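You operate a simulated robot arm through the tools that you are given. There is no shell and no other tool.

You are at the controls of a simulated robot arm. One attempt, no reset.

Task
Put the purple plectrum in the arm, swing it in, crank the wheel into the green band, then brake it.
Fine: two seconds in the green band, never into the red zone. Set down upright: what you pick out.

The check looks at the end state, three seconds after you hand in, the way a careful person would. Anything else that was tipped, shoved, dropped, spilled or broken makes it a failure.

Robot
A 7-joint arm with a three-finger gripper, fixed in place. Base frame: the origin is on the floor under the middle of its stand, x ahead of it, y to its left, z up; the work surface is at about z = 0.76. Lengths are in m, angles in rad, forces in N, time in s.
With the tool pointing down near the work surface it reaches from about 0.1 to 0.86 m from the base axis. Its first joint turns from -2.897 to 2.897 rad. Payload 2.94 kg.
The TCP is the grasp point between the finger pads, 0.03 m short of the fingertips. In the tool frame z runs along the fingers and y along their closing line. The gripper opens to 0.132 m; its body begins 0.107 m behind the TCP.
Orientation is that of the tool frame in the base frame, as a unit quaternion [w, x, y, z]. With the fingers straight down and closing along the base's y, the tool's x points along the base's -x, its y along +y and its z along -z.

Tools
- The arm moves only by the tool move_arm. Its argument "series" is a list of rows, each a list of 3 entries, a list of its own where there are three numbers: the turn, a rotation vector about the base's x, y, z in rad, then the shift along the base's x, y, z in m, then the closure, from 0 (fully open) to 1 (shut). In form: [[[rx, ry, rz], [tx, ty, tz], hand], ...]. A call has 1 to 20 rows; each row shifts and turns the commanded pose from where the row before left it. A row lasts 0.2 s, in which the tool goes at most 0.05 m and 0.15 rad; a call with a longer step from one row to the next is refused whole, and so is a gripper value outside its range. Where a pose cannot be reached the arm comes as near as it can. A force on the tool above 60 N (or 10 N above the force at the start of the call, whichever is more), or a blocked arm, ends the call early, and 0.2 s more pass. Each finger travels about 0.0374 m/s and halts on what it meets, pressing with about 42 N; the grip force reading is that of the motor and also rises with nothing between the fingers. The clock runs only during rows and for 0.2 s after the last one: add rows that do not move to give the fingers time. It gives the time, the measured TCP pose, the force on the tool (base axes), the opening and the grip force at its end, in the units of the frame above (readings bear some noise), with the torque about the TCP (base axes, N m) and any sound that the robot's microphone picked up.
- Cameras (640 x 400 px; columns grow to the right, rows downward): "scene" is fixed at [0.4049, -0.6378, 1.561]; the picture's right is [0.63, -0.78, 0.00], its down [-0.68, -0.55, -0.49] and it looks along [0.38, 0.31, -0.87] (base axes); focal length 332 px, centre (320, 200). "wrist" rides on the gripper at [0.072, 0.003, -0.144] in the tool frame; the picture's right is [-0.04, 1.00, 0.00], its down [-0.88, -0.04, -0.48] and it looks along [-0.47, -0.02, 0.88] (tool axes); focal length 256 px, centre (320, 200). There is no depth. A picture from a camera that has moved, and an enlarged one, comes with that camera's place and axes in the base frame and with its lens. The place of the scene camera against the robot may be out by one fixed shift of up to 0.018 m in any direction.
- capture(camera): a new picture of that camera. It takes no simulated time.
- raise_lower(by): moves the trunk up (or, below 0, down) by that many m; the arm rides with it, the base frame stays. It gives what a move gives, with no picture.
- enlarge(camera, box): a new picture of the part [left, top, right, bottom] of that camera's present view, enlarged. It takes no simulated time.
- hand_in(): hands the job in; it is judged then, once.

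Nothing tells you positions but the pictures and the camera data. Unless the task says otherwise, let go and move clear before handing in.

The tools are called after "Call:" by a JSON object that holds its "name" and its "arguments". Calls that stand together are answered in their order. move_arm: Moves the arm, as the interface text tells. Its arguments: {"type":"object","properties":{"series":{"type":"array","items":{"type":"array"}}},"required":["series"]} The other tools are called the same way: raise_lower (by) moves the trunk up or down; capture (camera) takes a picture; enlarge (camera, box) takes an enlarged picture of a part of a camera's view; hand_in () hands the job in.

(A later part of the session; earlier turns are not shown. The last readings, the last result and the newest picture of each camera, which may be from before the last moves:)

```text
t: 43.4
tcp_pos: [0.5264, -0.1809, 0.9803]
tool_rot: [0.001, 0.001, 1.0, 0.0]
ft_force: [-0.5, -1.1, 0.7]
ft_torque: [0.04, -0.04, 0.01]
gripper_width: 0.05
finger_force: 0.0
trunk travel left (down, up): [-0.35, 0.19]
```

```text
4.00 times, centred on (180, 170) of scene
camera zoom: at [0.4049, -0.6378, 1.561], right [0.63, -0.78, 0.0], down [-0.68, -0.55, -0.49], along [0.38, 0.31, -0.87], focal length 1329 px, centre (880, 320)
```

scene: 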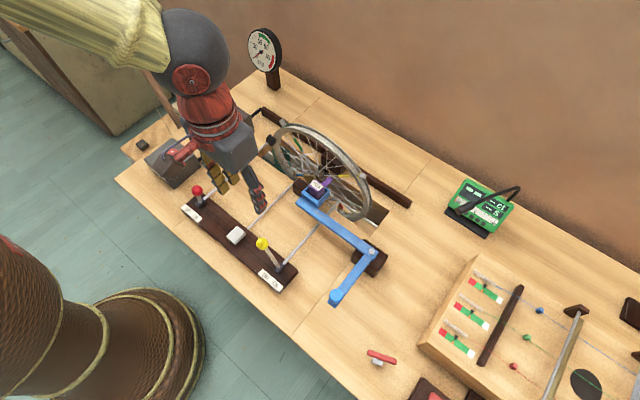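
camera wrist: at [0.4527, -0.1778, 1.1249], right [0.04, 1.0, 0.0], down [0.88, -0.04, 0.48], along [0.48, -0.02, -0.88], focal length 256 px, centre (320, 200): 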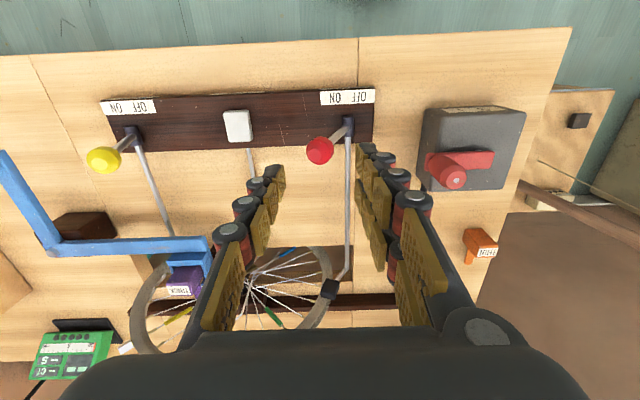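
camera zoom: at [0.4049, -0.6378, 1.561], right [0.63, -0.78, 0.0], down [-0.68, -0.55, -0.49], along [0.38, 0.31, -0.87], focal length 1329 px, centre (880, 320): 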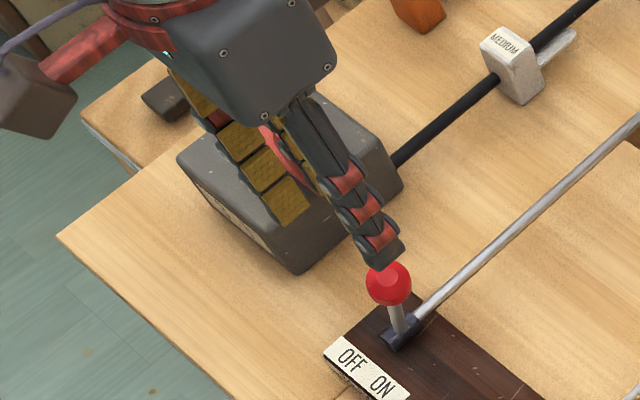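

The crank axis is at about (0.565, 0.012), the knob at (0.563, -0.0445) with its top at z≈0.888, so the crank radius is about 0.056. I'll narrow the fingers, lower around the brake knob and push it towards OFF (+y).

Call:
{"name": "move_arm", "arguments": {"series": [[[0, 0, 0], [0, 0, -0.03], 0.7], [[0, 0, 0], [0, 0, -0.03], 0.725], [[0, 0, 0], [0, 0, -0.025], 0.725], [[0, 0, 0], [0, 0, 0], 0.725], [[0, 0, 0], [0, 0.006, 0], 0.725], [[0, 0, 0], [0, 0.008, 0.001], 0.725], [[0, 0, 0], [0, 0.008, 0.001], 0.725], [[0, 0, 0], [0, 0.008, 0.001], 0.725], [[0, 0, 0], [0, 0.008, 0], 0.725], [[0, 0, 0], [0, 0, 0], 0.725]]}}

Call:
{"name": "capture", "arguments": {"camera": "wrist"}}

Call:
{"name": "enlarge", "arguments": {"camera": "wrist", "box": [260, 110, 380, 230]}}

```text
t: 45.6
tcp_pos: [0.5261, -0.1435, 0.8992]
tool_rot: [0.0, 0.001, 1.0, 0.0]
ft_force: [0.0, -0.3, -0.1]
ft_torque: [0.02, -0.02, -0.02]
gripper_width: 0.0364
finger_force: 0.0
trunk travel left (down, up): [-0.35, 0.19]
```

```text
taken
camera wrist: at [0.4535, -0.1399, 1.0436], right [0.04, 1.0, 0.0], down [0.88, -0.04, 0.47], along [0.47, -0.02, -0.88], focal length 256 px, centre (320, 200)
```

wrist: 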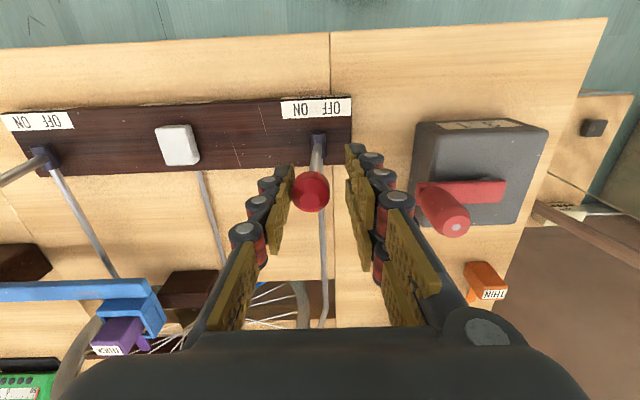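

```text
3.33 times, centred on (320, 170) of wrist
camera zoom: at [0.4535, -0.1399, 1.0436], right [0.04, 1.0, 0.0], down [0.88, -0.04, 0.47], along [0.47, -0.02, -0.88], focal length 853 px, centre (320, 300)
```

zoom: 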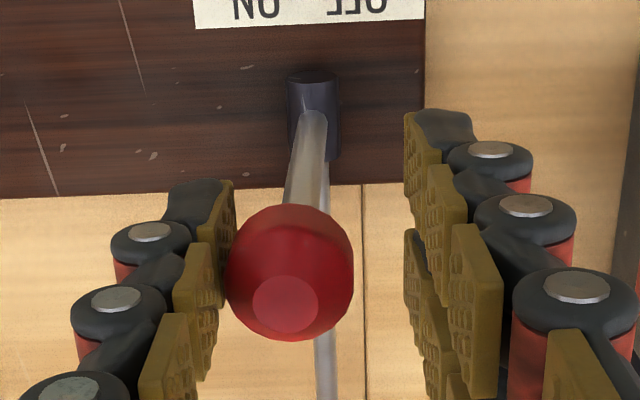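

The lever has moved past vertical with almost no force. I'll continue to the OFF side.

Call:
{"name": "move_arm", "arguments": {"series": [[[0, 0, 0], [0, 0.008, 0], 0.725], [[0, 0, 0], [0, 0.008, -0.001], 0.725], [[0, 0, 0], [0, 0.008, -0.001], 0.725], [[0, 0, 0], [0, 0.006, 0], 0.725], [[0, 0, 0], [0, 0, 0], 0.725]]}}

Call:
{"name": "capture", "arguments": {"camera": "wrist"}}

Call:
{"name": "enlarge", "arguments": {"camera": "wrist", "box": [260, 110, 380, 230]}}

```text
t: 46.8
tcp_pos: [0.5271, -0.1137, 0.8966]
tool_rot: [0.0, 0.001, 1.0, 0.0]
ft_force: [-0.3, 0.4, -0.7]
ft_torque: [-0.03, 0.0, -0.01]
gripper_width: 0.0364
finger_force: 0.1
trunk travel left (down, up): [-0.35, 0.19]
```

```text
taken
camera wrist: at [0.4537, -0.1098, 1.0416], right [0.04, 1.0, 0.0], down [0.88, -0.04, 0.48], along [0.48, -0.02, -0.88], focal length 256 px, centre (320, 200)
```

wrist: 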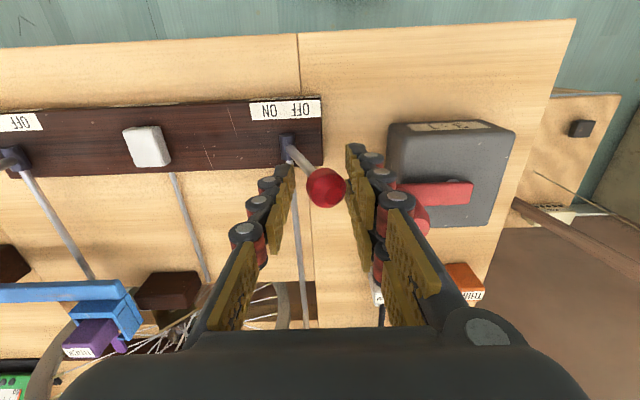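

```text
3.33 times, centred on (320, 170) of wrist
camera zoom: at [0.4537, -0.1098, 1.0416], right [0.04, 1.0, 0.0], down [0.88, -0.04, 0.48], along [0.48, -0.02, -0.88], focal length 853 px, centre (320, 300)
```

zoom: 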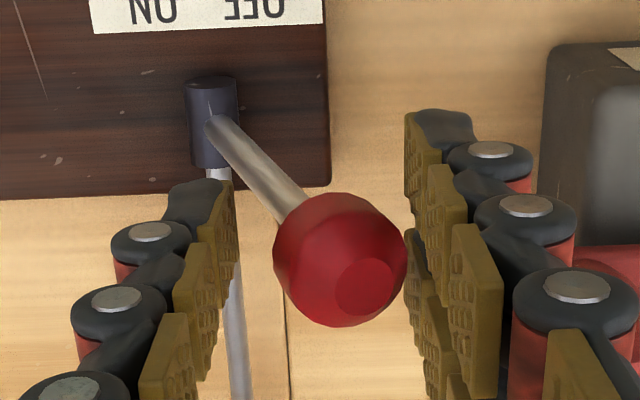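

The brake lever has snapped over to OFF. I'll open a little, rise and confirm the pad has left the rim.

Call:
{"name": "move_arm", "arguments": {"series": [[[0, 0, 0], [0, -0.003, 0], 0.66], [[0, 0, 0], [0, 0, 0.02], 0.62], [[0, 0, 0], [0, 0, 0.04], 0.62], [[0, 0, 0], [0, 0, 0.045], 0.62], [[0, 0, 0], [0, 0, 0.03], 0.62], [[0, 0, 0], [0, 0, 0], 0.62]]}}

Call:
{"name": "capture", "arguments": {"camera": "scene"}}

Call:
{"name": "enlarge", "arguments": {"camera": "scene", "box": [250, 110, 310, 160]}}

Call:
{"name": "enlarge", "arguments": {"camera": "scene", "box": [285, 150, 365, 210]}}

Call:
{"name": "enlarge", "arguments": {"camera": "scene", "box": [245, 25, 287, 75]}}

Call:
{"name": "capture", "arguments": {"camera": "wrist"}}

```text
t: 48.2
tcp_pos: [0.5257, -0.1162, 1.032]
tool_rot: [0.0, 0.001, 1.0, 0.0]
ft_force: [0.9, -0.4, 0.2]
ft_torque: [0.0, 0.01, 0.0]
gripper_width: 0.0503
finger_force: 0.0
trunk travel left (down, up): [-0.35, 0.19]
```

```text
taken
```

scene: 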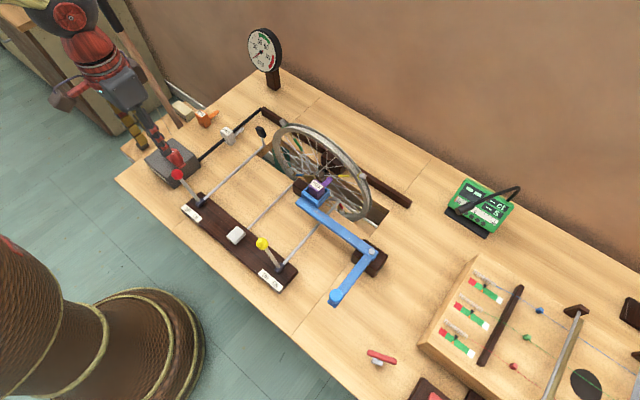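

```text
8.00 times, centred on (280, 135) of scene
camera zoom: at [0.4049, -0.6378, 1.561], right [0.63, -0.78, 0.0], down [-0.68, -0.55, -0.49], along [0.38, 0.31, -0.87], focal length 2659 px, centre (640, 720)
```

zoom: 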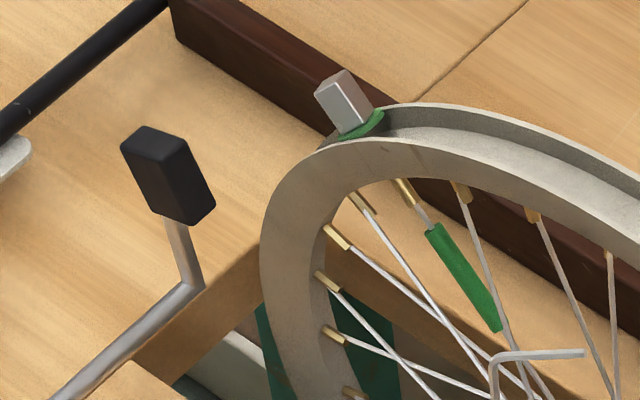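

```text
6.67 times, centred on (325, 180) of scene
camera zoom: at [0.4049, -0.6378, 1.561], right [0.63, -0.78, 0.0], down [-0.68, -0.55, -0.49], along [0.38, 0.31, -0.87], focal length 2216 px, centre (287, 333)
```

zoom: 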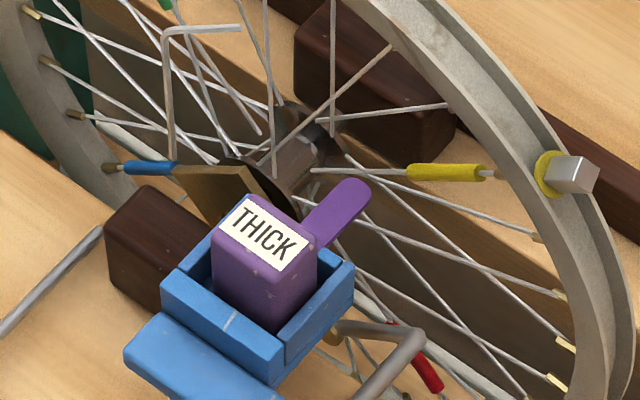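

```text
8.00 times, centred on (266, 50) of scene
camera zoom: at [0.4049, -0.6378, 1.561], right [0.63, -0.78, 0.0], down [-0.68, -0.55, -0.49], along [0.38, 0.31, -0.87], focal length 2659 px, centre (752, 1400)
```

zoom: 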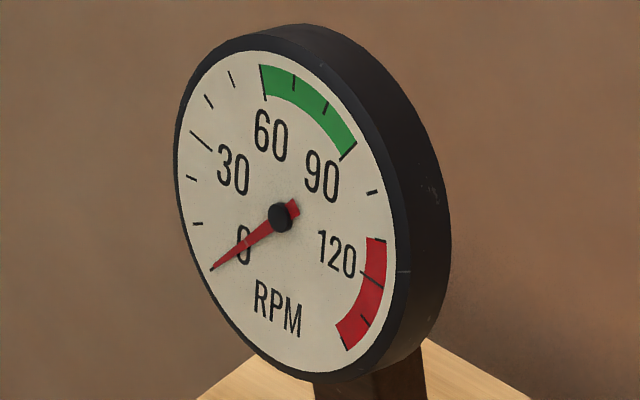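

```text
taken
camera wrist: at [0.4532, -0.1124, 1.1758], right [0.04, 1.0, 0.0], down [0.88, -0.04, 0.47], along [0.47, -0.02, -0.88], focal length 256 px, centre (320, 200)
```

wrist: 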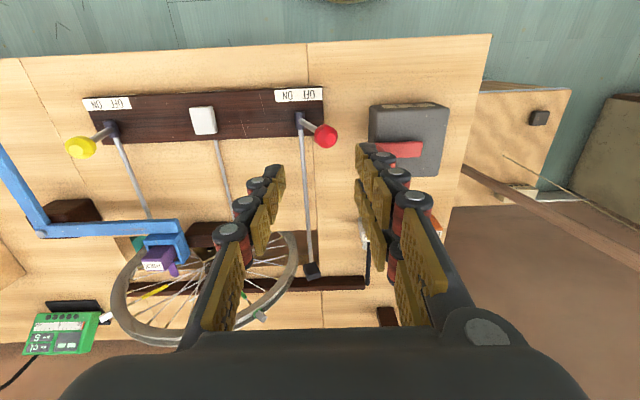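

The brake pad is clear of the rim and the gauge reads 0. Next I'll line up over the crank knob.

Call:
{"name": "move_arm", "arguments": {"series": [[[0, 0, 0], [0.0187, 0.0358, -0.015], 0.62], [[0, 0, 0], [0.0186, 0.0359, -0.02], 0.62], [[0, 0, 0], [0, 0, -0.03], 0.62], [[0, 0, 0], [0, 0, 0], 0.62]]}}

Call:
{"name": "capture", "arguments": {"camera": "wrist"}}

Call:
{"name": "enlarge", "arguments": {"camera": "wrist", "box": [250, 90, 410, 210]}}

```text
t: 49.2
tcp_pos: [0.5643, -0.0438, 0.9664]
tool_rot: [0.0, 0.001, 1.0, 0.0]
ft_force: [-0.6, 0.4, -0.6]
ft_torque: [0.03, 0.04, 0.01]
gripper_width: 0.0503
finger_force: 0.0
trunk travel left (down, up): [-0.35, 0.19]
```

```text
taken
camera wrist: at [0.4912, -0.041, 1.1109], right [0.04, 1.0, 0.0], down [0.88, -0.04, 0.48], along [0.48, -0.02, -0.88], focal length 256 px, centre (320, 200)
```

wrist: 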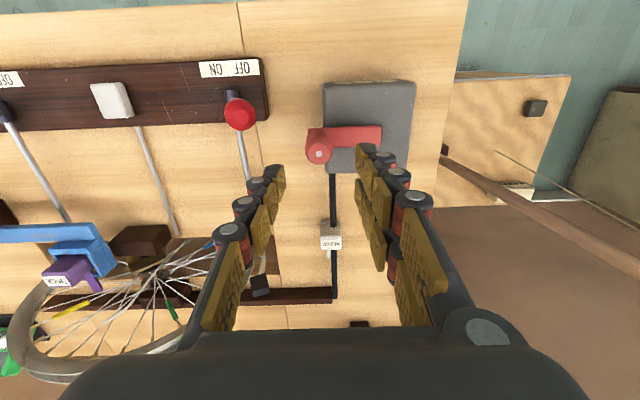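

```text
3.33 times, centred on (330, 150) of wrist
camera zoom: at [0.4912, -0.041, 1.1109], right [0.04, 1.0, 0.0], down [0.88, -0.04, 0.48], along [0.48, -0.02, -0.88], focal length 853 px, centre (287, 367)
```

zoom: 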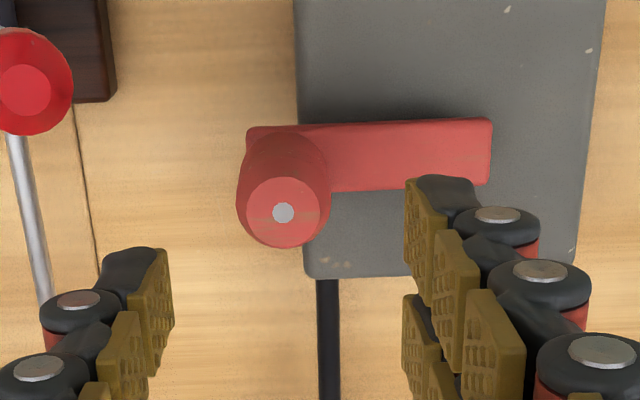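

The knob centre is (0.564, -0.045), about 0.024 m thick, and the axis is (0.564, 0.0115) with radius 0.0565. I'll lower around it, keep the tips above the crank bar, and close.

Call:
{"name": "move_arm", "arguments": {"series": [[[0, 0, 0], [-0.0003, -0.001, -0.035], 0.62], [[0, 0, 0], [0, 0, -0.035], 0.62], [[0, 0, 0], [0, 0, -0.021], 0.62], [[0, 0, 0], [0, 0, 0], 0.72], [[0, 0, 0], [0, 0, 0], 0.8], [[0, 0, 0], [0, 0, 0], 0.86], [[0, 0, 0], [0, 0, 0], 0.86], [[0, 0, 0], [0, 0, 0], 0.86]]}}

Call:
{"name": "capture", "arguments": {"camera": "wrist"}}

Call:
{"name": "enlarge", "arguments": {"camera": "scene", "box": [130, 110, 230, 200]}}

```text
t: 51.0
tcp_pos: [0.5638, -0.046, 0.8744]
tool_rot: [0.0, 0.0, 1.0, 0.0]
ft_force: [1.2, 5.1, -2.4]
ft_torque: [0.01, -0.18, -0.02]
gripper_width: 0.0255
finger_force: 43.5
trunk travel left (down, up): [-0.35, 0.19]
```

```text
taken
camera wrist: at [0.4908, -0.0422, 1.0199], right [0.04, 1.0, 0.0], down [0.88, -0.04, 0.48], along [0.47, -0.02, -0.88], focal length 256 px, centre (320, 200)
```

wrist: 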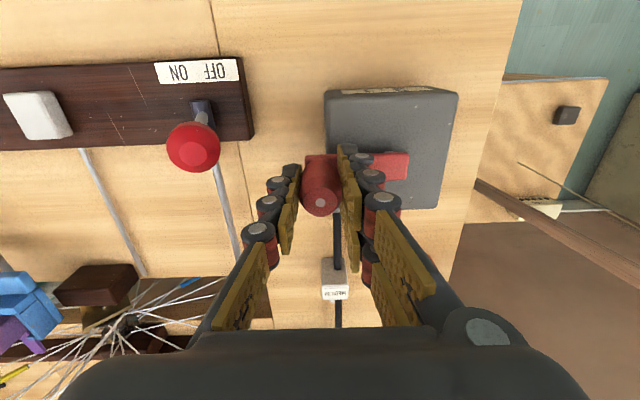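

```text
4.44 times, centred on (180, 155) of scene
camera zoom: at [0.4049, -0.6378, 1.561], right [0.63, -0.78, 0.0], down [-0.68, -0.55, -0.49], along [0.38, 0.31, -0.87], focal length 1477 px, centre (942, 400)
```

zoom: 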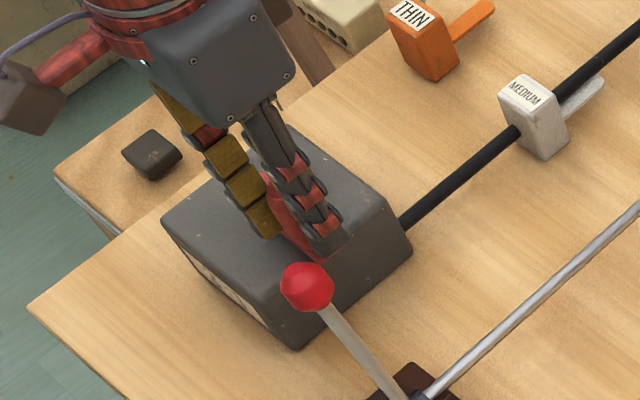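

The knob is gripped at 0.0255 m. I'll make a slow 30° test turn to find the force needed and which way the wheel goes.

Call:
{"name": "move_arm", "arguments": {"series": [[[0, 0, 0], [0.0059, 0.0003, 0], 0.86], [[0, 0, 0], [0.00585, 0.00093, 0], 0.86], [[0, 0, 0], [0.00571, 0.00153, 0], 0.86], [[0, 0, 0], [0.00552, 0.00212, 0], 0.86], [[0, 0, 0], [0.00527, 0.00268, 0], 0.86]]}}

Call:
{"name": "enlarge", "arguments": {"camera": "scene", "box": [245, 25, 287, 75]}}

Call:
{"name": "enlarge", "arguments": {"camera": "scene", "box": [250, 110, 390, 220]}}

Call:
{"name": "capture", "arguments": {"camera": "wrist"}}

```text
t: 52.2
tcp_pos: [0.5924, -0.0381, 0.8755]
tool_rot: [0.0, 0.0, 1.0, 0.001]
ft_force: [-1.4, 3.0, -6.8]
ft_torque: [-0.43, -0.06, -0.03]
gripper_width: 0.0248
finger_force: 45.1
trunk travel left (down, up): [-0.35, 0.19]
```

```text
8.00 times, centred on (266, 50) of scene
camera zoom: at [0.4049, -0.6378, 1.561], right [0.63, -0.78, 0.0], down [-0.68, -0.55, -0.49], along [0.38, 0.31, -0.87], focal length 2659 px, centre (752, 1400)
```

zoom: 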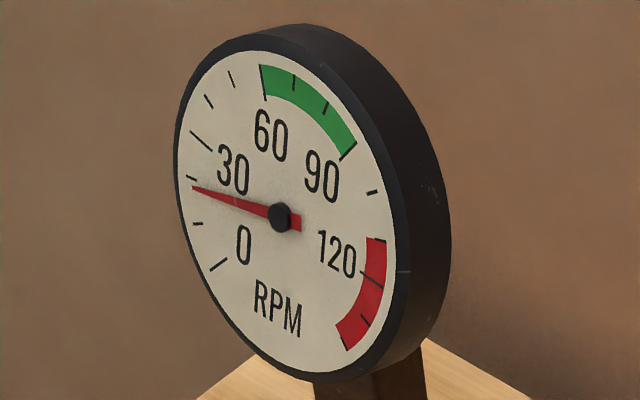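

```text
3.64 times, centred on (320, 165) of scene
camera zoom: at [0.4049, -0.6378, 1.561], right [0.63, -0.78, 0.0], down [-0.68, -0.55, -0.49], along [0.38, 0.31, -0.87], focal length 1208 px, centre (320, 327)
```

zoom: 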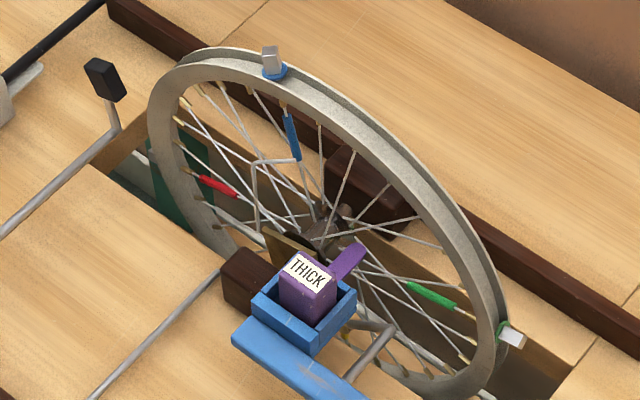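

```text
taken
camera wrist: at [0.5195, -0.0348, 1.0198], right [0.04, 1.0, 0.0], down [0.88, -0.04, 0.48], along [0.47, -0.02, -0.88], focal length 256 px, centre (320, 200)
```

wrist: 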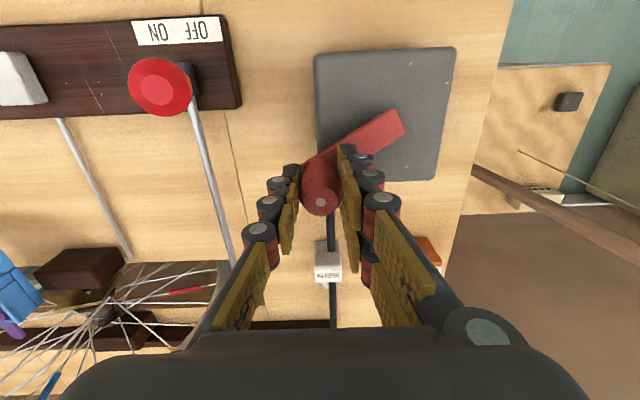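

The wheel turned about 110° for a 30° crank turn and is still coasting at about 18 RPM: it freewheels, the ratio is 1:3, and turning this way pushes the spokes down past the blade, which keeps the plectrum seated. I'll do a first moderate half turn at up to about 50 RPM and read the gauge.

Call:
{"name": "move_arm", "arguments": {"series": [[[0, 0, 0], [0.00657, 0.00444, 0], 0.86], [[0, 0, 0], [0.00854, 0.00825, 0], 0.86], [[0, 0, 0], [0.00838, 0.01341, 0], 0.86], [[0, 0, 0], [0.0046, 0.01716, 0], 0.86], [[0, 0, 0], [-0.00138, 0.01968, 0], 0.86], [[0, 0, 0], [-0.00802, 0.01802, 0], 0.86], [[0, 0, 0], [-0.0137, 0.01419, 0], 0.86], [[0, 0, 0], [-0.01773, 0.00865, 0], 0.86], [[0, 0, 0], [-0.01962, 0.00206, 0], 0.86], [[0, 0, 0], [-0.01914, -0.00477, 0], 0.86]]}}

Call:
{"name": "enlarge", "arguments": {"camera": "scene", "box": [245, 25, 287, 75]}}

Call:
{"name": "enlarge", "arguments": {"camera": "scene", "box": [250, 110, 390, 220]}}

Call:
{"name": "capture", "arguments": {"camera": "wrist"}}

```text
t: 54.4
tcp_pos: [0.5439, 0.0595, 0.8762]
tool_rot: [0.002, 0.0, 1.0, 0.002]
ft_force: [19.1, -54.3, -18.9]
ft_torque: [-2.47, -0.43, -0.04]
gripper_width: 0.0248
finger_force: 44.8
trunk travel left (down, up): [-0.35, 0.19]
```

```text
8.00 times, centred on (266, 50) of scene
camera zoom: at [0.4049, -0.6378, 1.561], right [0.63, -0.78, 0.0], down [-0.68, -0.55, -0.49], along [0.38, 0.31, -0.87], focal length 2659 px, centre (752, 1400)
```

zoom: 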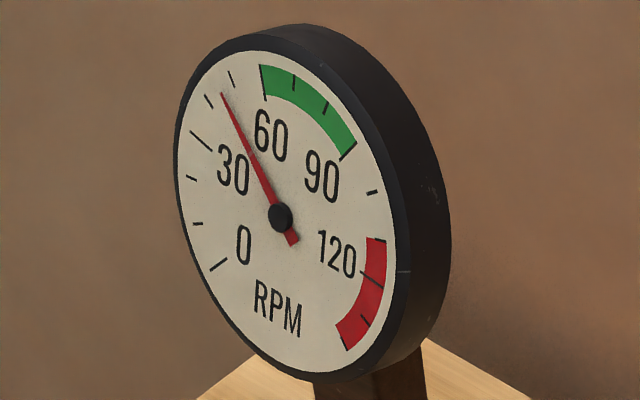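

```text
3.64 times, centred on (320, 165) of scene
camera zoom: at [0.4049, -0.6378, 1.561], right [0.63, -0.78, 0.0], down [-0.68, -0.55, -0.49], along [0.38, 0.31, -0.87], focal length 1208 px, centre (320, 327)
```

zoom: 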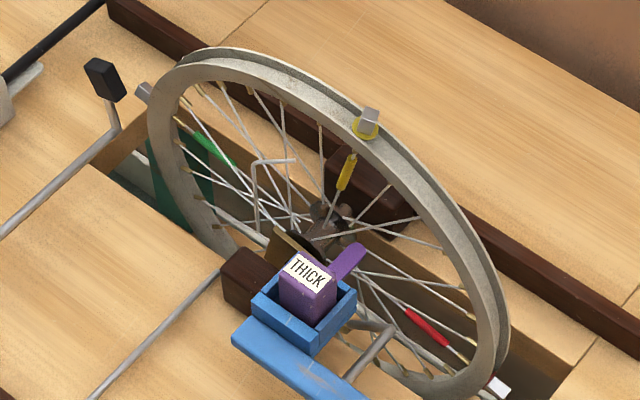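

```text
taken
camera wrist: at [0.4713, 0.0635, 1.0195], right [0.04, 1.0, 0.0], down [0.88, -0.04, 0.48], along [0.48, -0.02, -0.88], focal length 256 px, centre (320, 200)
```

wrist: 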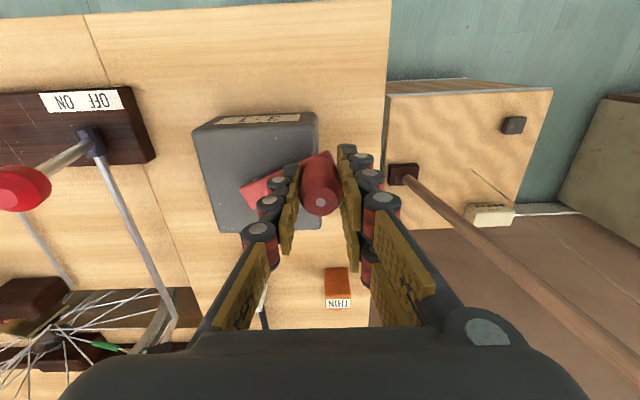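

The gauge shows about 45 RPM, as expected for 50 nominal with some coasting. The 54 N force shows my circle is slightly too big; fitting the readings gives centre (0.5643, 0.0093) and radius 0.0545. I'll relax that radial error first and read the gauge again to see how fast the wheel coasts down.

Call:
{"name": "move_arm", "arguments": {"series": [[[0, 0, 0], [0.0024, -0.0042, 0], 0.86]]}}

Call:
{"name": "enlarge", "arguments": {"camera": "scene", "box": [245, 25, 287, 75]}}

Call:
{"name": "enlarge", "arguments": {"camera": "scene", "box": [250, 110, 390, 220]}}

```text
t: 54.8
tcp_pos: [0.5434, 0.0597, 0.8753]
tool_rot: [0.0, -0.002, 1.0, 0.001]
ft_force: [8.9, -18.8, -13.0]
ft_torque: [-0.99, -1.09, 0.0]
gripper_width: 0.0247
finger_force: 44.9
trunk travel left (down, up): [-0.35, 0.19]
```

```text
8.00 times, centred on (266, 50) of scene
camera zoom: at [0.4049, -0.6378, 1.561], right [0.63, -0.78, 0.0], down [-0.68, -0.55, -0.49], along [0.38, 0.31, -0.87], focal length 2659 px, centre (752, 1400)
```

zoom: 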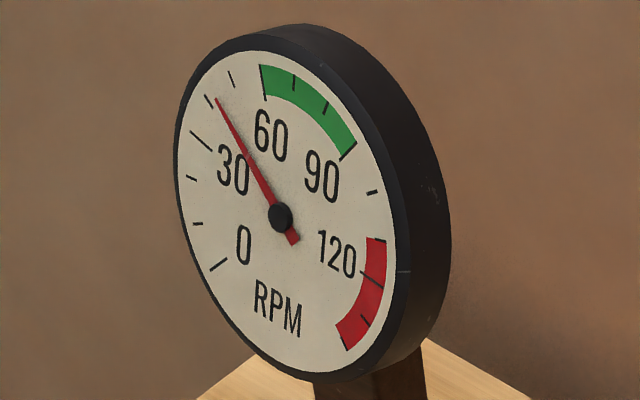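

```text
3.64 times, centred on (320, 165) of scene
camera zoom: at [0.4049, -0.6378, 1.561], right [0.63, -0.78, 0.0], down [-0.68, -0.55, -0.49], along [0.38, 0.31, -0.87], focal length 1208 px, centre (320, 327)
```

zoom: 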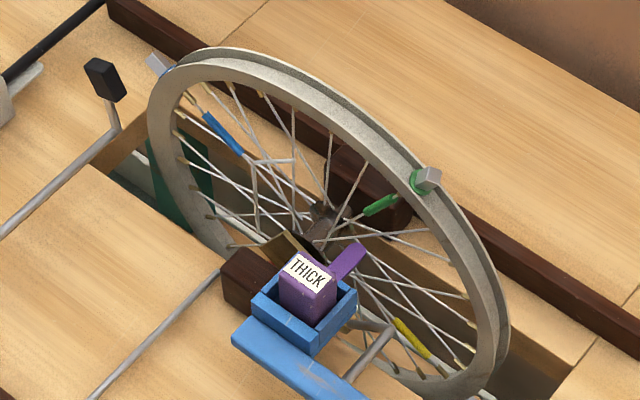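

Coasting loses only about 6 RPM per second, so 2 s in green is easy. The refined circle is centre (0.5645, 0.0087), radius 0.0538. Now I'll crank 20 rows, ramping up to 28° per row, which is about 70 RPM at the wheel.

Call:
{"name": "move_arm", "arguments": {"series": [[[0, 0, 0], [-0.00761, -0.00563, 0], 0.86], [[0, 0, 0], [-0.01247, -0.01131, 0], 0.86], [[0, 0, 0], [-0.01008, -0.01997, 0], 0.86], [[0, 0, 0], [-0.00057, -0.02511, 0], 0.86], [[0, 0, 0], [0.01149, -0.02336, 0], 0.86], [[0, 0, 0], [0.02111, -0.01522, 0], 0.86], [[0, 0, 0], [0.02579, -0.00354, 0], 0.86], [[0, 0, 0], [0.02443, 0.00899, 0], 0.86], [[0, 0, 0], [0.01735, 0.01941, 0], 0.86], [[0, 0, 0], [0.00621, 0.02528, 0], 0.86], [[0, 0, 0], [-0.00639, 0.02523, 0], 0.86], [[0, 0, 0], [-0.01748, 0.01929, 0], 0.86], [[0, 0, 0], [-0.02449, 0.00882, 0], 0.86], [[0, 0, 0], [-0.02577, -0.00372, 0], 0.86], [[0, 0, 0], [-0.021, -0.01537, 0], 0.86], [[0, 0, 0], [-0.01133, -0.02344, 0], 0.86], [[0, 0, 0], [0.001, -0.02601, 0], 0.86], [[0, 0, 0], [0.01309, -0.0225, 0], 0.86], [[0, 0, 0], [0.02212, -0.01371, 0], 0.86], [[0, 0, 0], [0.02598, -0.00173, 0], 0.86]]}}

Call:
{"name": "enlarge", "arguments": {"camera": "scene", "box": [245, 25, 287, 75]}}

Call:
{"name": "enlarge", "arguments": {"camera": "scene", "box": [250, 110, 390, 220]}}

Call:
{"name": "capture", "arguments": {"camera": "wrist"}}

```text
t: 59.0
tcp_pos: [0.5779, -0.0436, 0.876]
tool_rot: [0.0, 0.0, 1.0, 0.0]
ft_force: [3.4, -3.0, -19.8]
ft_torque: [-1.34, 0.42, -0.02]
gripper_width: 0.0241
finger_force: 44.9
trunk travel left (down, up): [-0.35, 0.19]
```

```text
8.00 times, centred on (266, 50) of scene
camera zoom: at [0.4049, -0.6378, 1.561], right [0.63, -0.78, 0.0], down [-0.68, -0.55, -0.49], along [0.38, 0.31, -0.87], focal length 2659 px, centre (752, 1400)
```

zoom: 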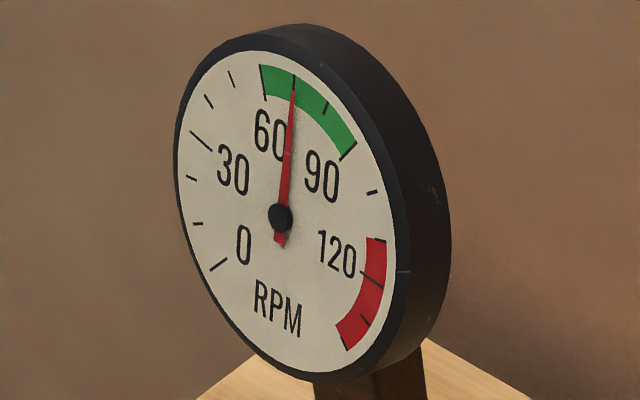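

```text
3.64 times, centred on (320, 165) of scene
camera zoom: at [0.4049, -0.6378, 1.561], right [0.63, -0.78, 0.0], down [-0.68, -0.55, -0.49], along [0.38, 0.31, -0.87], focal length 1208 px, centre (320, 327)
```

zoom: 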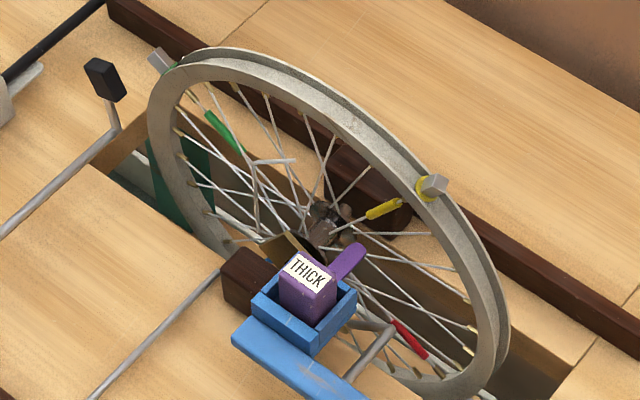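

```text
taken
camera wrist: at [0.5041, -0.0412, 1.0198], right [0.04, 1.0, 0.0], down [0.88, -0.04, 0.48], along [0.48, -0.02, -0.88], focal length 256 px, centre (320, 200)
```

wrist: 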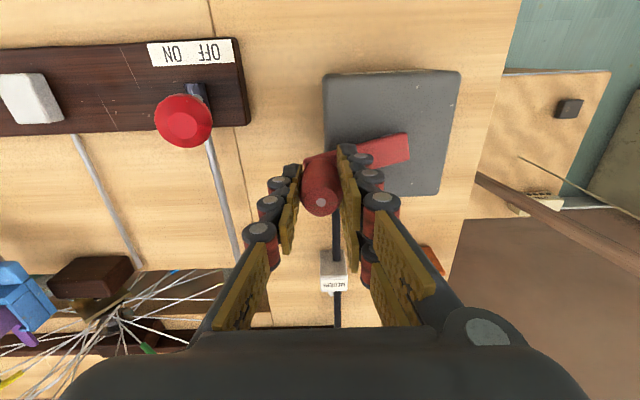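

The gauge reads 70 RPM, inside the green band, after about 3 s of driving at this speed. I'll check the tuner, the plectrum blade and the brake area before deciding whether to add more time in green.

Call:
{"name": "enlarge", "arguments": {"camera": "scene", "box": [430, 160, 530, 250]}}

Call:
{"name": "enlarge", "arguments": {"camera": "scene", "box": [300, 155, 350, 195]}}

Call:
{"name": "enlarge", "arguments": {"camera": "wrist", "box": [0, 240, 200, 390]}}

```text
4.44 times, centred on (480, 205) of scene
camera zoom: at [0.4049, -0.6378, 1.561], right [0.63, -0.78, 0.0], down [-0.68, -0.55, -0.49], along [0.38, 0.31, -0.87], focal length 1477 px, centre (-391, 178)
```

zoom: 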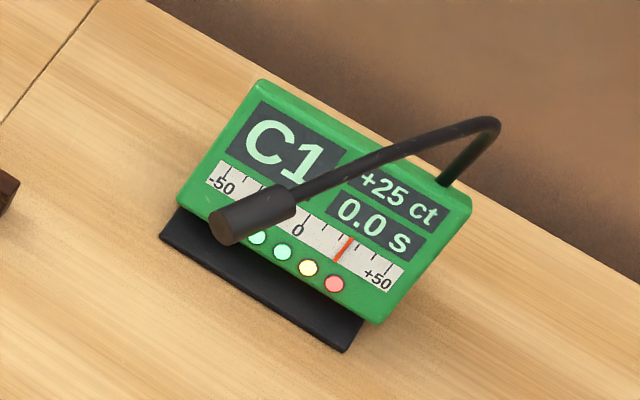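

```text
10.00 times, centred on (325, 175) of scene
camera zoom: at [0.4049, -0.6378, 1.561], right [0.63, -0.78, 0.0], down [-0.68, -0.55, -0.49], along [0.38, 0.31, -0.87], focal length 3324 px, centre (270, 450)
```

zoom: 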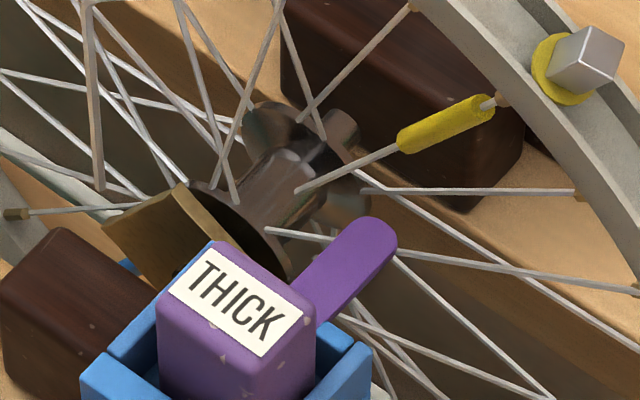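

```text
2.67 times, centred on (100, 315) of wrist
camera zoom: at [0.5041, -0.0412, 1.0198], right [0.04, 1.0, 0.0], down [0.88, -0.04, 0.48], along [0.48, -0.02, -0.88], focal length 683 px, centre (907, -107)
```

zoom: 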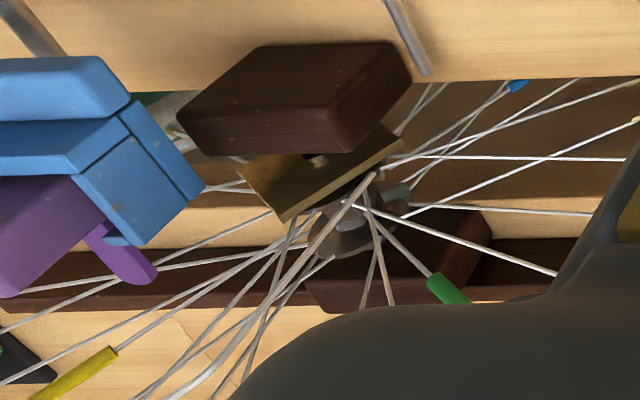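

The tuner now hears the spokes being plucked (C1, +25 ct), so the plectrum is engaged, and the needle sits at 70 RPM. For a safe margin I'll keep the wheel in the green with one more turn at the same speed.

Call:
{"name": "move_arm", "arguments": {"series": [[[0, 0, 0], [0.0108, 0.00314, 0], 0.86], [[0, 0, 0], [0.01581, 0.00995, 0], 0.86], [[0, 0, 0], [0.01381, 0.01988, 0], 0.86], [[0, 0, 0], [0.00354, 0.02579, 0], 0.86], [[0, 0, 0], [-0.00899, 0.02443, 0], 0.86], [[0, 0, 0], [-0.01941, 0.01735, 0], 0.86], [[0, 0, 0], [-0.02528, 0.00621, 0], 0.86], [[0, 0, 0], [-0.02523, -0.00639, 0], 0.86], [[0, 0, 0], [-0.01929, -0.01748, 0], 0.86], [[0, 0, 0], [-0.00882, -0.02449, 0], 0.86], [[0, 0, 0], [0.00372, -0.02577, 0], 0.86], [[0, 0, 0], [0.01537, -0.021, 0], 0.86], [[0, 0, 0], [0.02344, -0.01133, 0], 0.86], [[0, 0, 0], [0.02601, 0.001, 0], 0.86]]}}

Call:
{"name": "enlarge", "arguments": {"camera": "scene", "box": [245, 25, 287, 75]}}

Call:
{"name": "enlarge", "arguments": {"camera": "scene", "box": [430, 160, 530, 250]}}

Call:
{"name": "enlarge", "arguments": {"camera": "scene", "box": [250, 110, 390, 220]}}

Call:
{"name": "capture", "arguments": {"camera": "wrist"}}

```text
t: 62.0
tcp_pos: [0.5832, -0.0431, 0.8764]
tool_rot: [0.001, -0.001, 1.0, 0.0]
ft_force: [2.4, 0.2, -17.8]
ft_torque: [-1.18, -0.05, 0.0]
gripper_width: 0.0246
finger_force: 44.5
trunk travel left (down, up): [-0.35, 0.19]
```

```text
8.00 times, centred on (266, 50) of scene
camera zoom: at [0.4049, -0.6378, 1.561], right [0.63, -0.78, 0.0], down [-0.68, -0.55, -0.49], along [0.38, 0.31, -0.87], focal length 2659 px, centre (752, 1400)
```

zoom: 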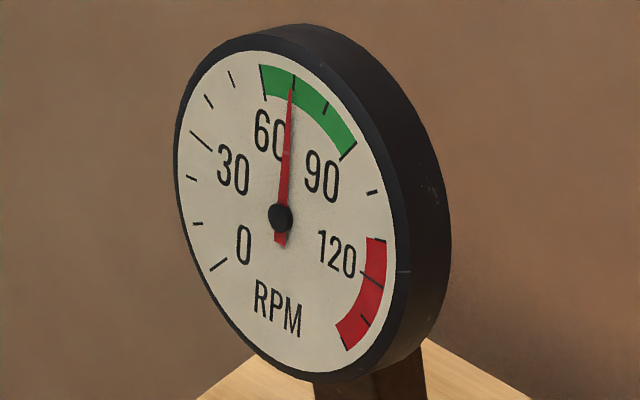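

```text
4.44 times, centred on (480, 205) of scene
camera zoom: at [0.4049, -0.6378, 1.561], right [0.63, -0.78, 0.0], down [-0.68, -0.55, -0.49], along [0.38, 0.31, -0.87], focal length 1477 px, centre (-391, 178)
```

zoom: 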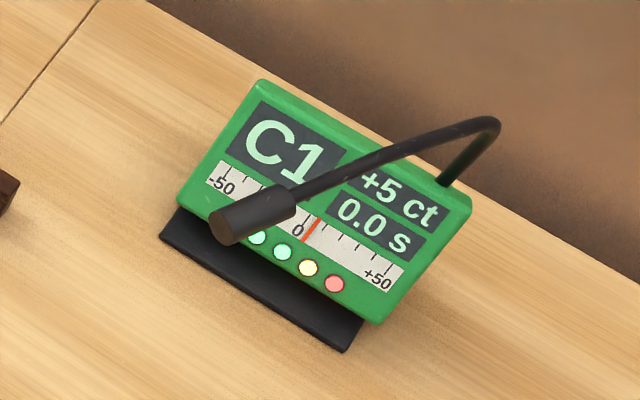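

```text
3.64 times, centred on (320, 165) of scene
camera zoom: at [0.4049, -0.6378, 1.561], right [0.63, -0.78, 0.0], down [-0.68, -0.55, -0.49], along [0.38, 0.31, -0.87], focal length 1208 px, centre (320, 327)
```

zoom: 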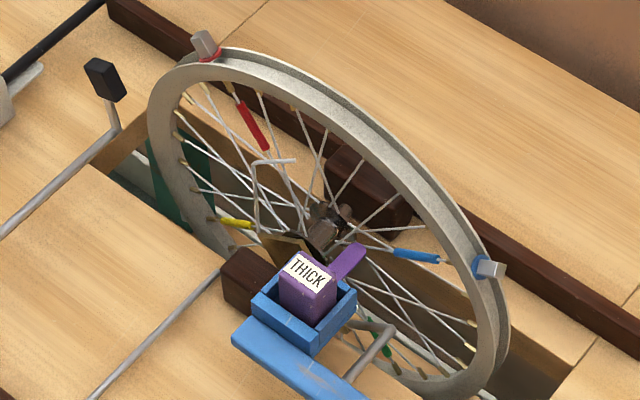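

```text
taken
camera wrist: at [0.5098, -0.0395, 1.0199], right [0.04, 1.0, 0.0], down [0.88, -0.04, 0.48], along [0.48, -0.02, -0.88], focal length 256 px, centre (320, 200)
```

wrist: 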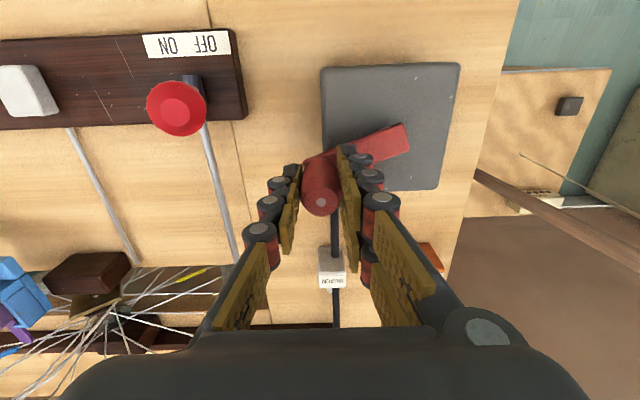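

The wheel has now spent well over 2 s in the green, steady at about 69–70 RPM, never near red. I'll let go of the crank, rise and move above the brake knob.

Call:
{"name": "move_arm", "arguments": {"series": [[[0, 0, 0], [0, 0, 0], 0.75], [[0, 0, 0], [0, 0, 0], 0.64], [[0, 0, 0], [0, 0, 0.035], 0.62], [[0, 0, 0], [0, 0, 0.04], 0.62], [[0, 0, 0], [-0.01, -0.013, 0.03], 0.62], [[0, 0, 0], [-0.0215, -0.028, 0], 0.66], [[0, 0, 0], [-0.02, -0.026, -0.01], 0.66]]}}

Call:
{"name": "enlarge", "arguments": {"camera": "wrist", "box": [230, 80, 410, 230]}}

Call:
{"name": "enlarge", "arguments": {"camera": "scene", "box": [245, 25, 287, 75]}}

```text
t: 62.7
tcp_pos: [0.577, -0.0472, 0.8757]
tool_rot: [-0.002, 0.001, 1.0, 0.0]
ft_force: [3.1, -29.2, -28.6]
ft_torque: [0.35, -2.44, -0.03]
gripper_width: 0.0309
finger_force: 0.0
trunk travel left (down, up): [-0.35, 0.19]
stopped in row 3: the force on the tool passed its limit at 103 N (the readings are from after the stop); the commanded pose is now the measured one
```

```text
2.67 times, centred on (320, 155) of wrist
camera zoom: at [0.5046, -0.0445, 1.0205], right [0.05, 1.0, 0.0], down [0.88, -0.04, 0.47], along [0.47, -0.02, -0.88], focal length 683 px, centre (320, 320)
```

zoom: 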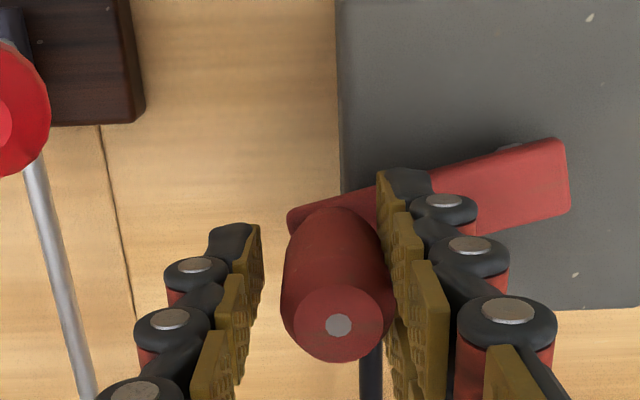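

```text
8.00 times, centred on (266, 50) of scene
camera zoom: at [0.4049, -0.6378, 1.561], right [0.63, -0.78, 0.0], down [-0.68, -0.55, -0.49], along [0.38, 0.31, -0.87], focal length 2659 px, centre (752, 1400)
```

zoom: 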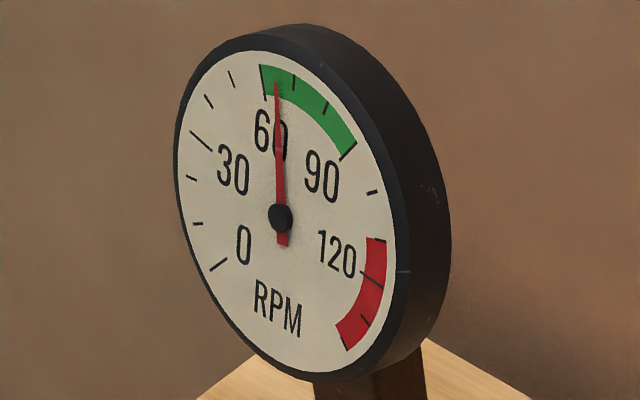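

The lift began before the fingers had opened enough and the force guard stopped it; nothing moved out of place and the wheel is at about 64 RPM, still green. I'll open fully while holding still, then check.

Call:
{"name": "move_arm", "arguments": {"series": [[[0, 0, 0], [0, 0, 0], 0.7], [[0, 0, 0], [0, 0, 0], 0.62], [[0, 0, 0], [0, 0.002, 0], 0.55], [[0, 0, 0], [0, 0, 0], 0.55], [[0, 0, 0], [0, 0, 0], 0.55]]}}

Call:
{"name": "enlarge", "arguments": {"camera": "wrist", "box": [230, 80, 410, 230]}}

Call:
{"name": "enlarge", "arguments": {"camera": "scene", "box": [130, 100, 230, 200]}}

Call:
{"name": "enlarge", "arguments": {"camera": "scene", "box": [245, 25, 287, 75]}}

```text
t: 63.9
tcp_pos: [0.5802, -0.0427, 0.8798]
tool_rot: [0.0, 0.0, 1.0, 0.0]
ft_force: [-0.3, -1.1, -0.1]
ft_torque: [0.1, 0.06, 0.0]
gripper_width: 0.0593
finger_force: 0.1
trunk travel left (down, up): [-0.35, 0.19]
```

```text
2.67 times, centred on (320, 155) of wrist
camera zoom: at [0.5071, -0.0388, 1.0239], right [0.04, 1.0, 0.0], down [0.88, -0.04, 0.48], along [0.48, -0.02, -0.88], focal length 683 px, centre (320, 320)
```

zoom: 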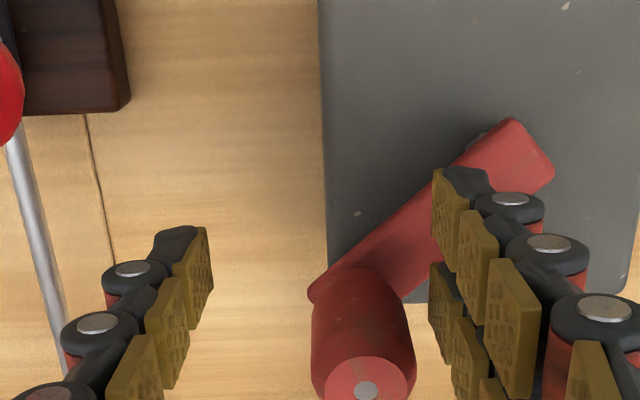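

```text
4.00 times, centred on (180, 150) of scene
camera zoom: at [0.4049, -0.6378, 1.561], right [0.63, -0.78, 0.0], down [-0.68, -0.55, -0.49], along [0.38, 0.31, -0.87], focal length 1329 px, centre (880, 400)
```

zoom: 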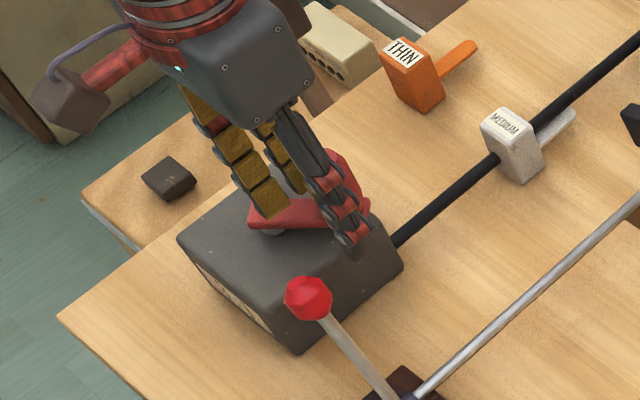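

```text
8.00 times, centred on (266, 50) of scene
camera zoom: at [0.4049, -0.6378, 1.561], right [0.63, -0.78, 0.0], down [-0.68, -0.55, -0.49], along [0.38, 0.31, -0.87], focal length 2659 px, centre (752, 1400)
```

zoom: 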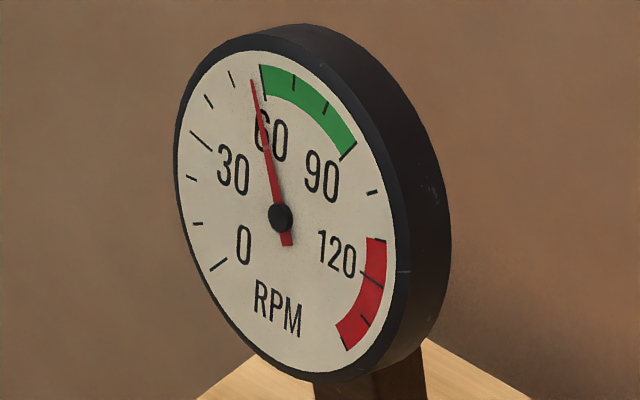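

The gripper is free of the knob now, with zero force. The wheel is coasting just below green at about 57 RPM, so I'll rise and go to the brake.

Call:
{"name": "move_arm", "arguments": {"series": [[[0, 0, 0], [0, 0, 0.03], 0.55], [[0, 0, 0], [0, 0, 0.045], 0.6], [[0, 0, 0], [-0.01, -0.013, 0.035], 0.66], [[0, 0, 0], [-0.0215, -0.028, 0], 0.66], [[0, 0, 0], [-0.02, -0.026, -0.01], 0.66], [[0, 0, 0], [0, 0, 0], 0.66]]}}

Call:
{"name": "capture", "arguments": {"camera": "wrist"}}

Call:
{"name": "enlarge", "arguments": {"camera": "wrist", "box": [230, 80, 410, 230]}}

```text
t: 65.3
tcp_pos: [0.5262, -0.1077, 0.9787]
tool_rot: [-0.001, 0.001, 1.0, 0.001]
ft_force: [-0.2, -0.1, -0.8]
ft_torque: [0.03, 0.01, 0.02]
gripper_width: 0.0447
finger_force: 0.2
trunk travel left (down, up): [-0.35, 0.19]
```

```text
taken
camera wrist: at [0.4533, -0.1055, 1.123], right [0.04, 1.0, 0.0], down [0.88, -0.04, 0.48], along [0.47, -0.02, -0.88], focal length 256 px, centre (320, 200)
```

wrist: 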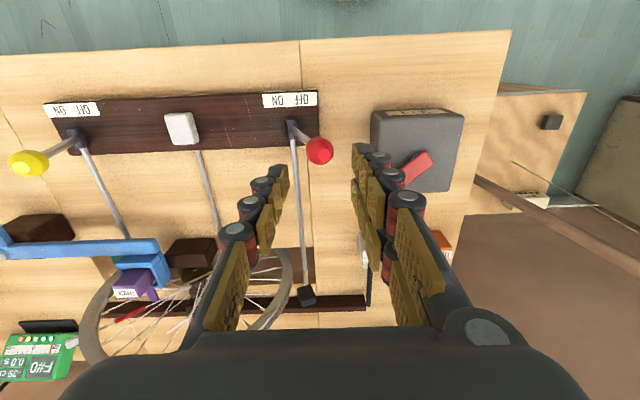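

```text
2.67 times, centred on (320, 155) of wrist
camera zoom: at [0.4533, -0.1055, 1.123], right [0.04, 1.0, 0.0], down [0.88, -0.04, 0.48], along [0.47, -0.02, -0.88], focal length 683 px, centre (320, 320)
```

zoom: 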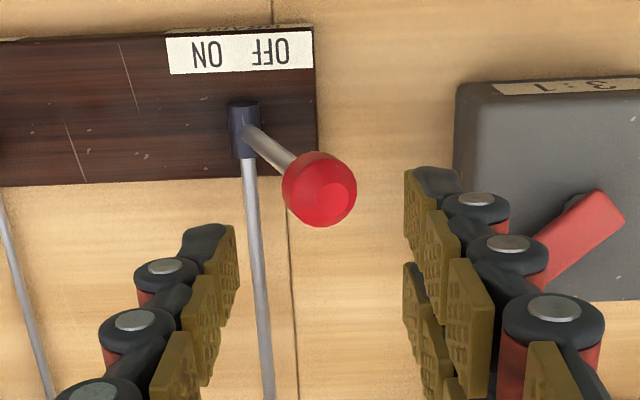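

The brake knob is centred below at (0.528, -0.108). I'll lower around it and push it back to ON (-y).

Call:
{"name": "move_arm", "arguments": {"series": [[[0, 0, 0], [0.001, -0.001, -0.03], 0.68], [[0, 0, 0], [0, 0, -0.03], 0.7], [[0, 0, 0], [0, 0, -0.022], 0.72], [[0, 0, 0], [0, 0, 0], 0.72], [[0, 0, 0], [0, -0.007, 0], 0.72], [[0, 0, 0], [0, -0.008, 0.001], 0.72], [[0, 0, 0], [0, -0.008, 0.001], 0.72], [[0, 0, 0], [0, -0.008, 0.001], 0.72], [[0, 0, 0], [0, -0.008, 0], 0.72], [[0, 0, 0], [0, -0.008, 0], 0.72], [[0, 0, 0], [0, -0.008, -0.001], 0.72], [[0, 0, 0], [0, -0.008, -0.001], 0.72], [[0, 0, 0], [0, -0.006, 0], 0.72], [[0, 0, 0], [0, 0, 0], 0.72]]}}

Call:
{"name": "capture", "arguments": {"camera": "wrist"}}

Call:
{"name": "enlarge", "arguments": {"camera": "scene", "box": [250, 110, 310, 160]}}

Call:
{"name": "enlarge", "arguments": {"camera": "scene", "box": [245, 25, 287, 75]}}

```text
t: 68.3
tcp_pos: [0.5283, -0.1788, 0.8977]
tool_rot: [0.0, 0.0, 1.0, 0.0]
ft_force: [-0.1, -0.6, 0.2]
ft_torque: [0.0, 0.01, 0.01]
gripper_width: 0.037
finger_force: 0.1
trunk travel left (down, up): [-0.35, 0.19]
```

```text
taken
camera wrist: at [0.454, -0.176, 1.042], right [0.04, 1.0, 0.0], down [0.88, -0.04, 0.47], along [0.47, -0.02, -0.88], focal length 256 px, centre (320, 200)
```

wrist: 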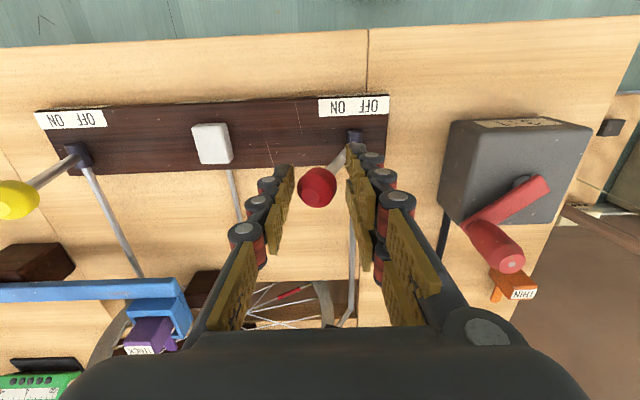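

```text
8.00 times, centred on (280, 135) of scene
camera zoom: at [0.4049, -0.6378, 1.561], right [0.63, -0.78, 0.0], down [-0.68, -0.55, -0.49], along [0.38, 0.31, -0.87], focal length 2659 px, centre (640, 720)
```

zoom: 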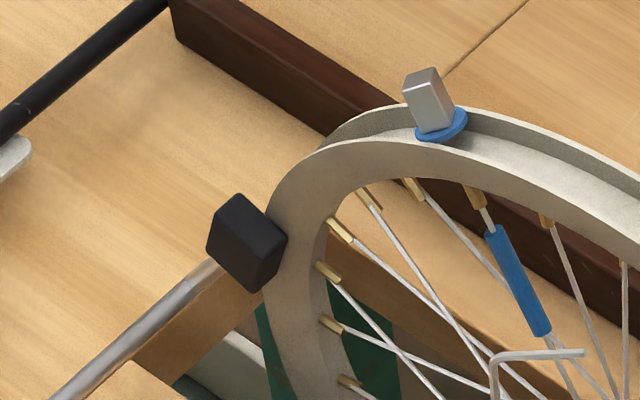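

```text
8.00 times, centred on (266, 50) of scene
camera zoom: at [0.4049, -0.6378, 1.561], right [0.63, -0.78, 0.0], down [-0.68, -0.55, -0.49], along [0.38, 0.31, -0.87], focal length 2659 px, centre (752, 1400)
```

zoom: 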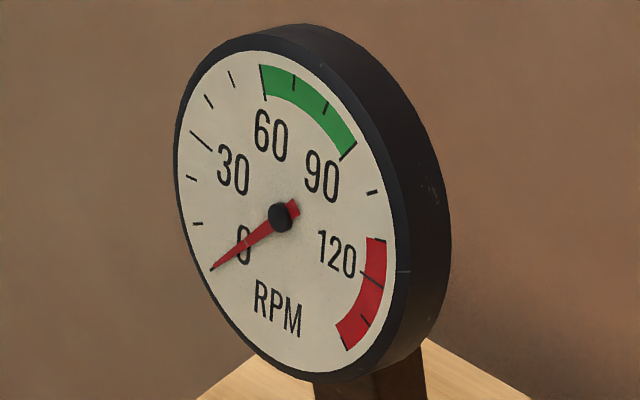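

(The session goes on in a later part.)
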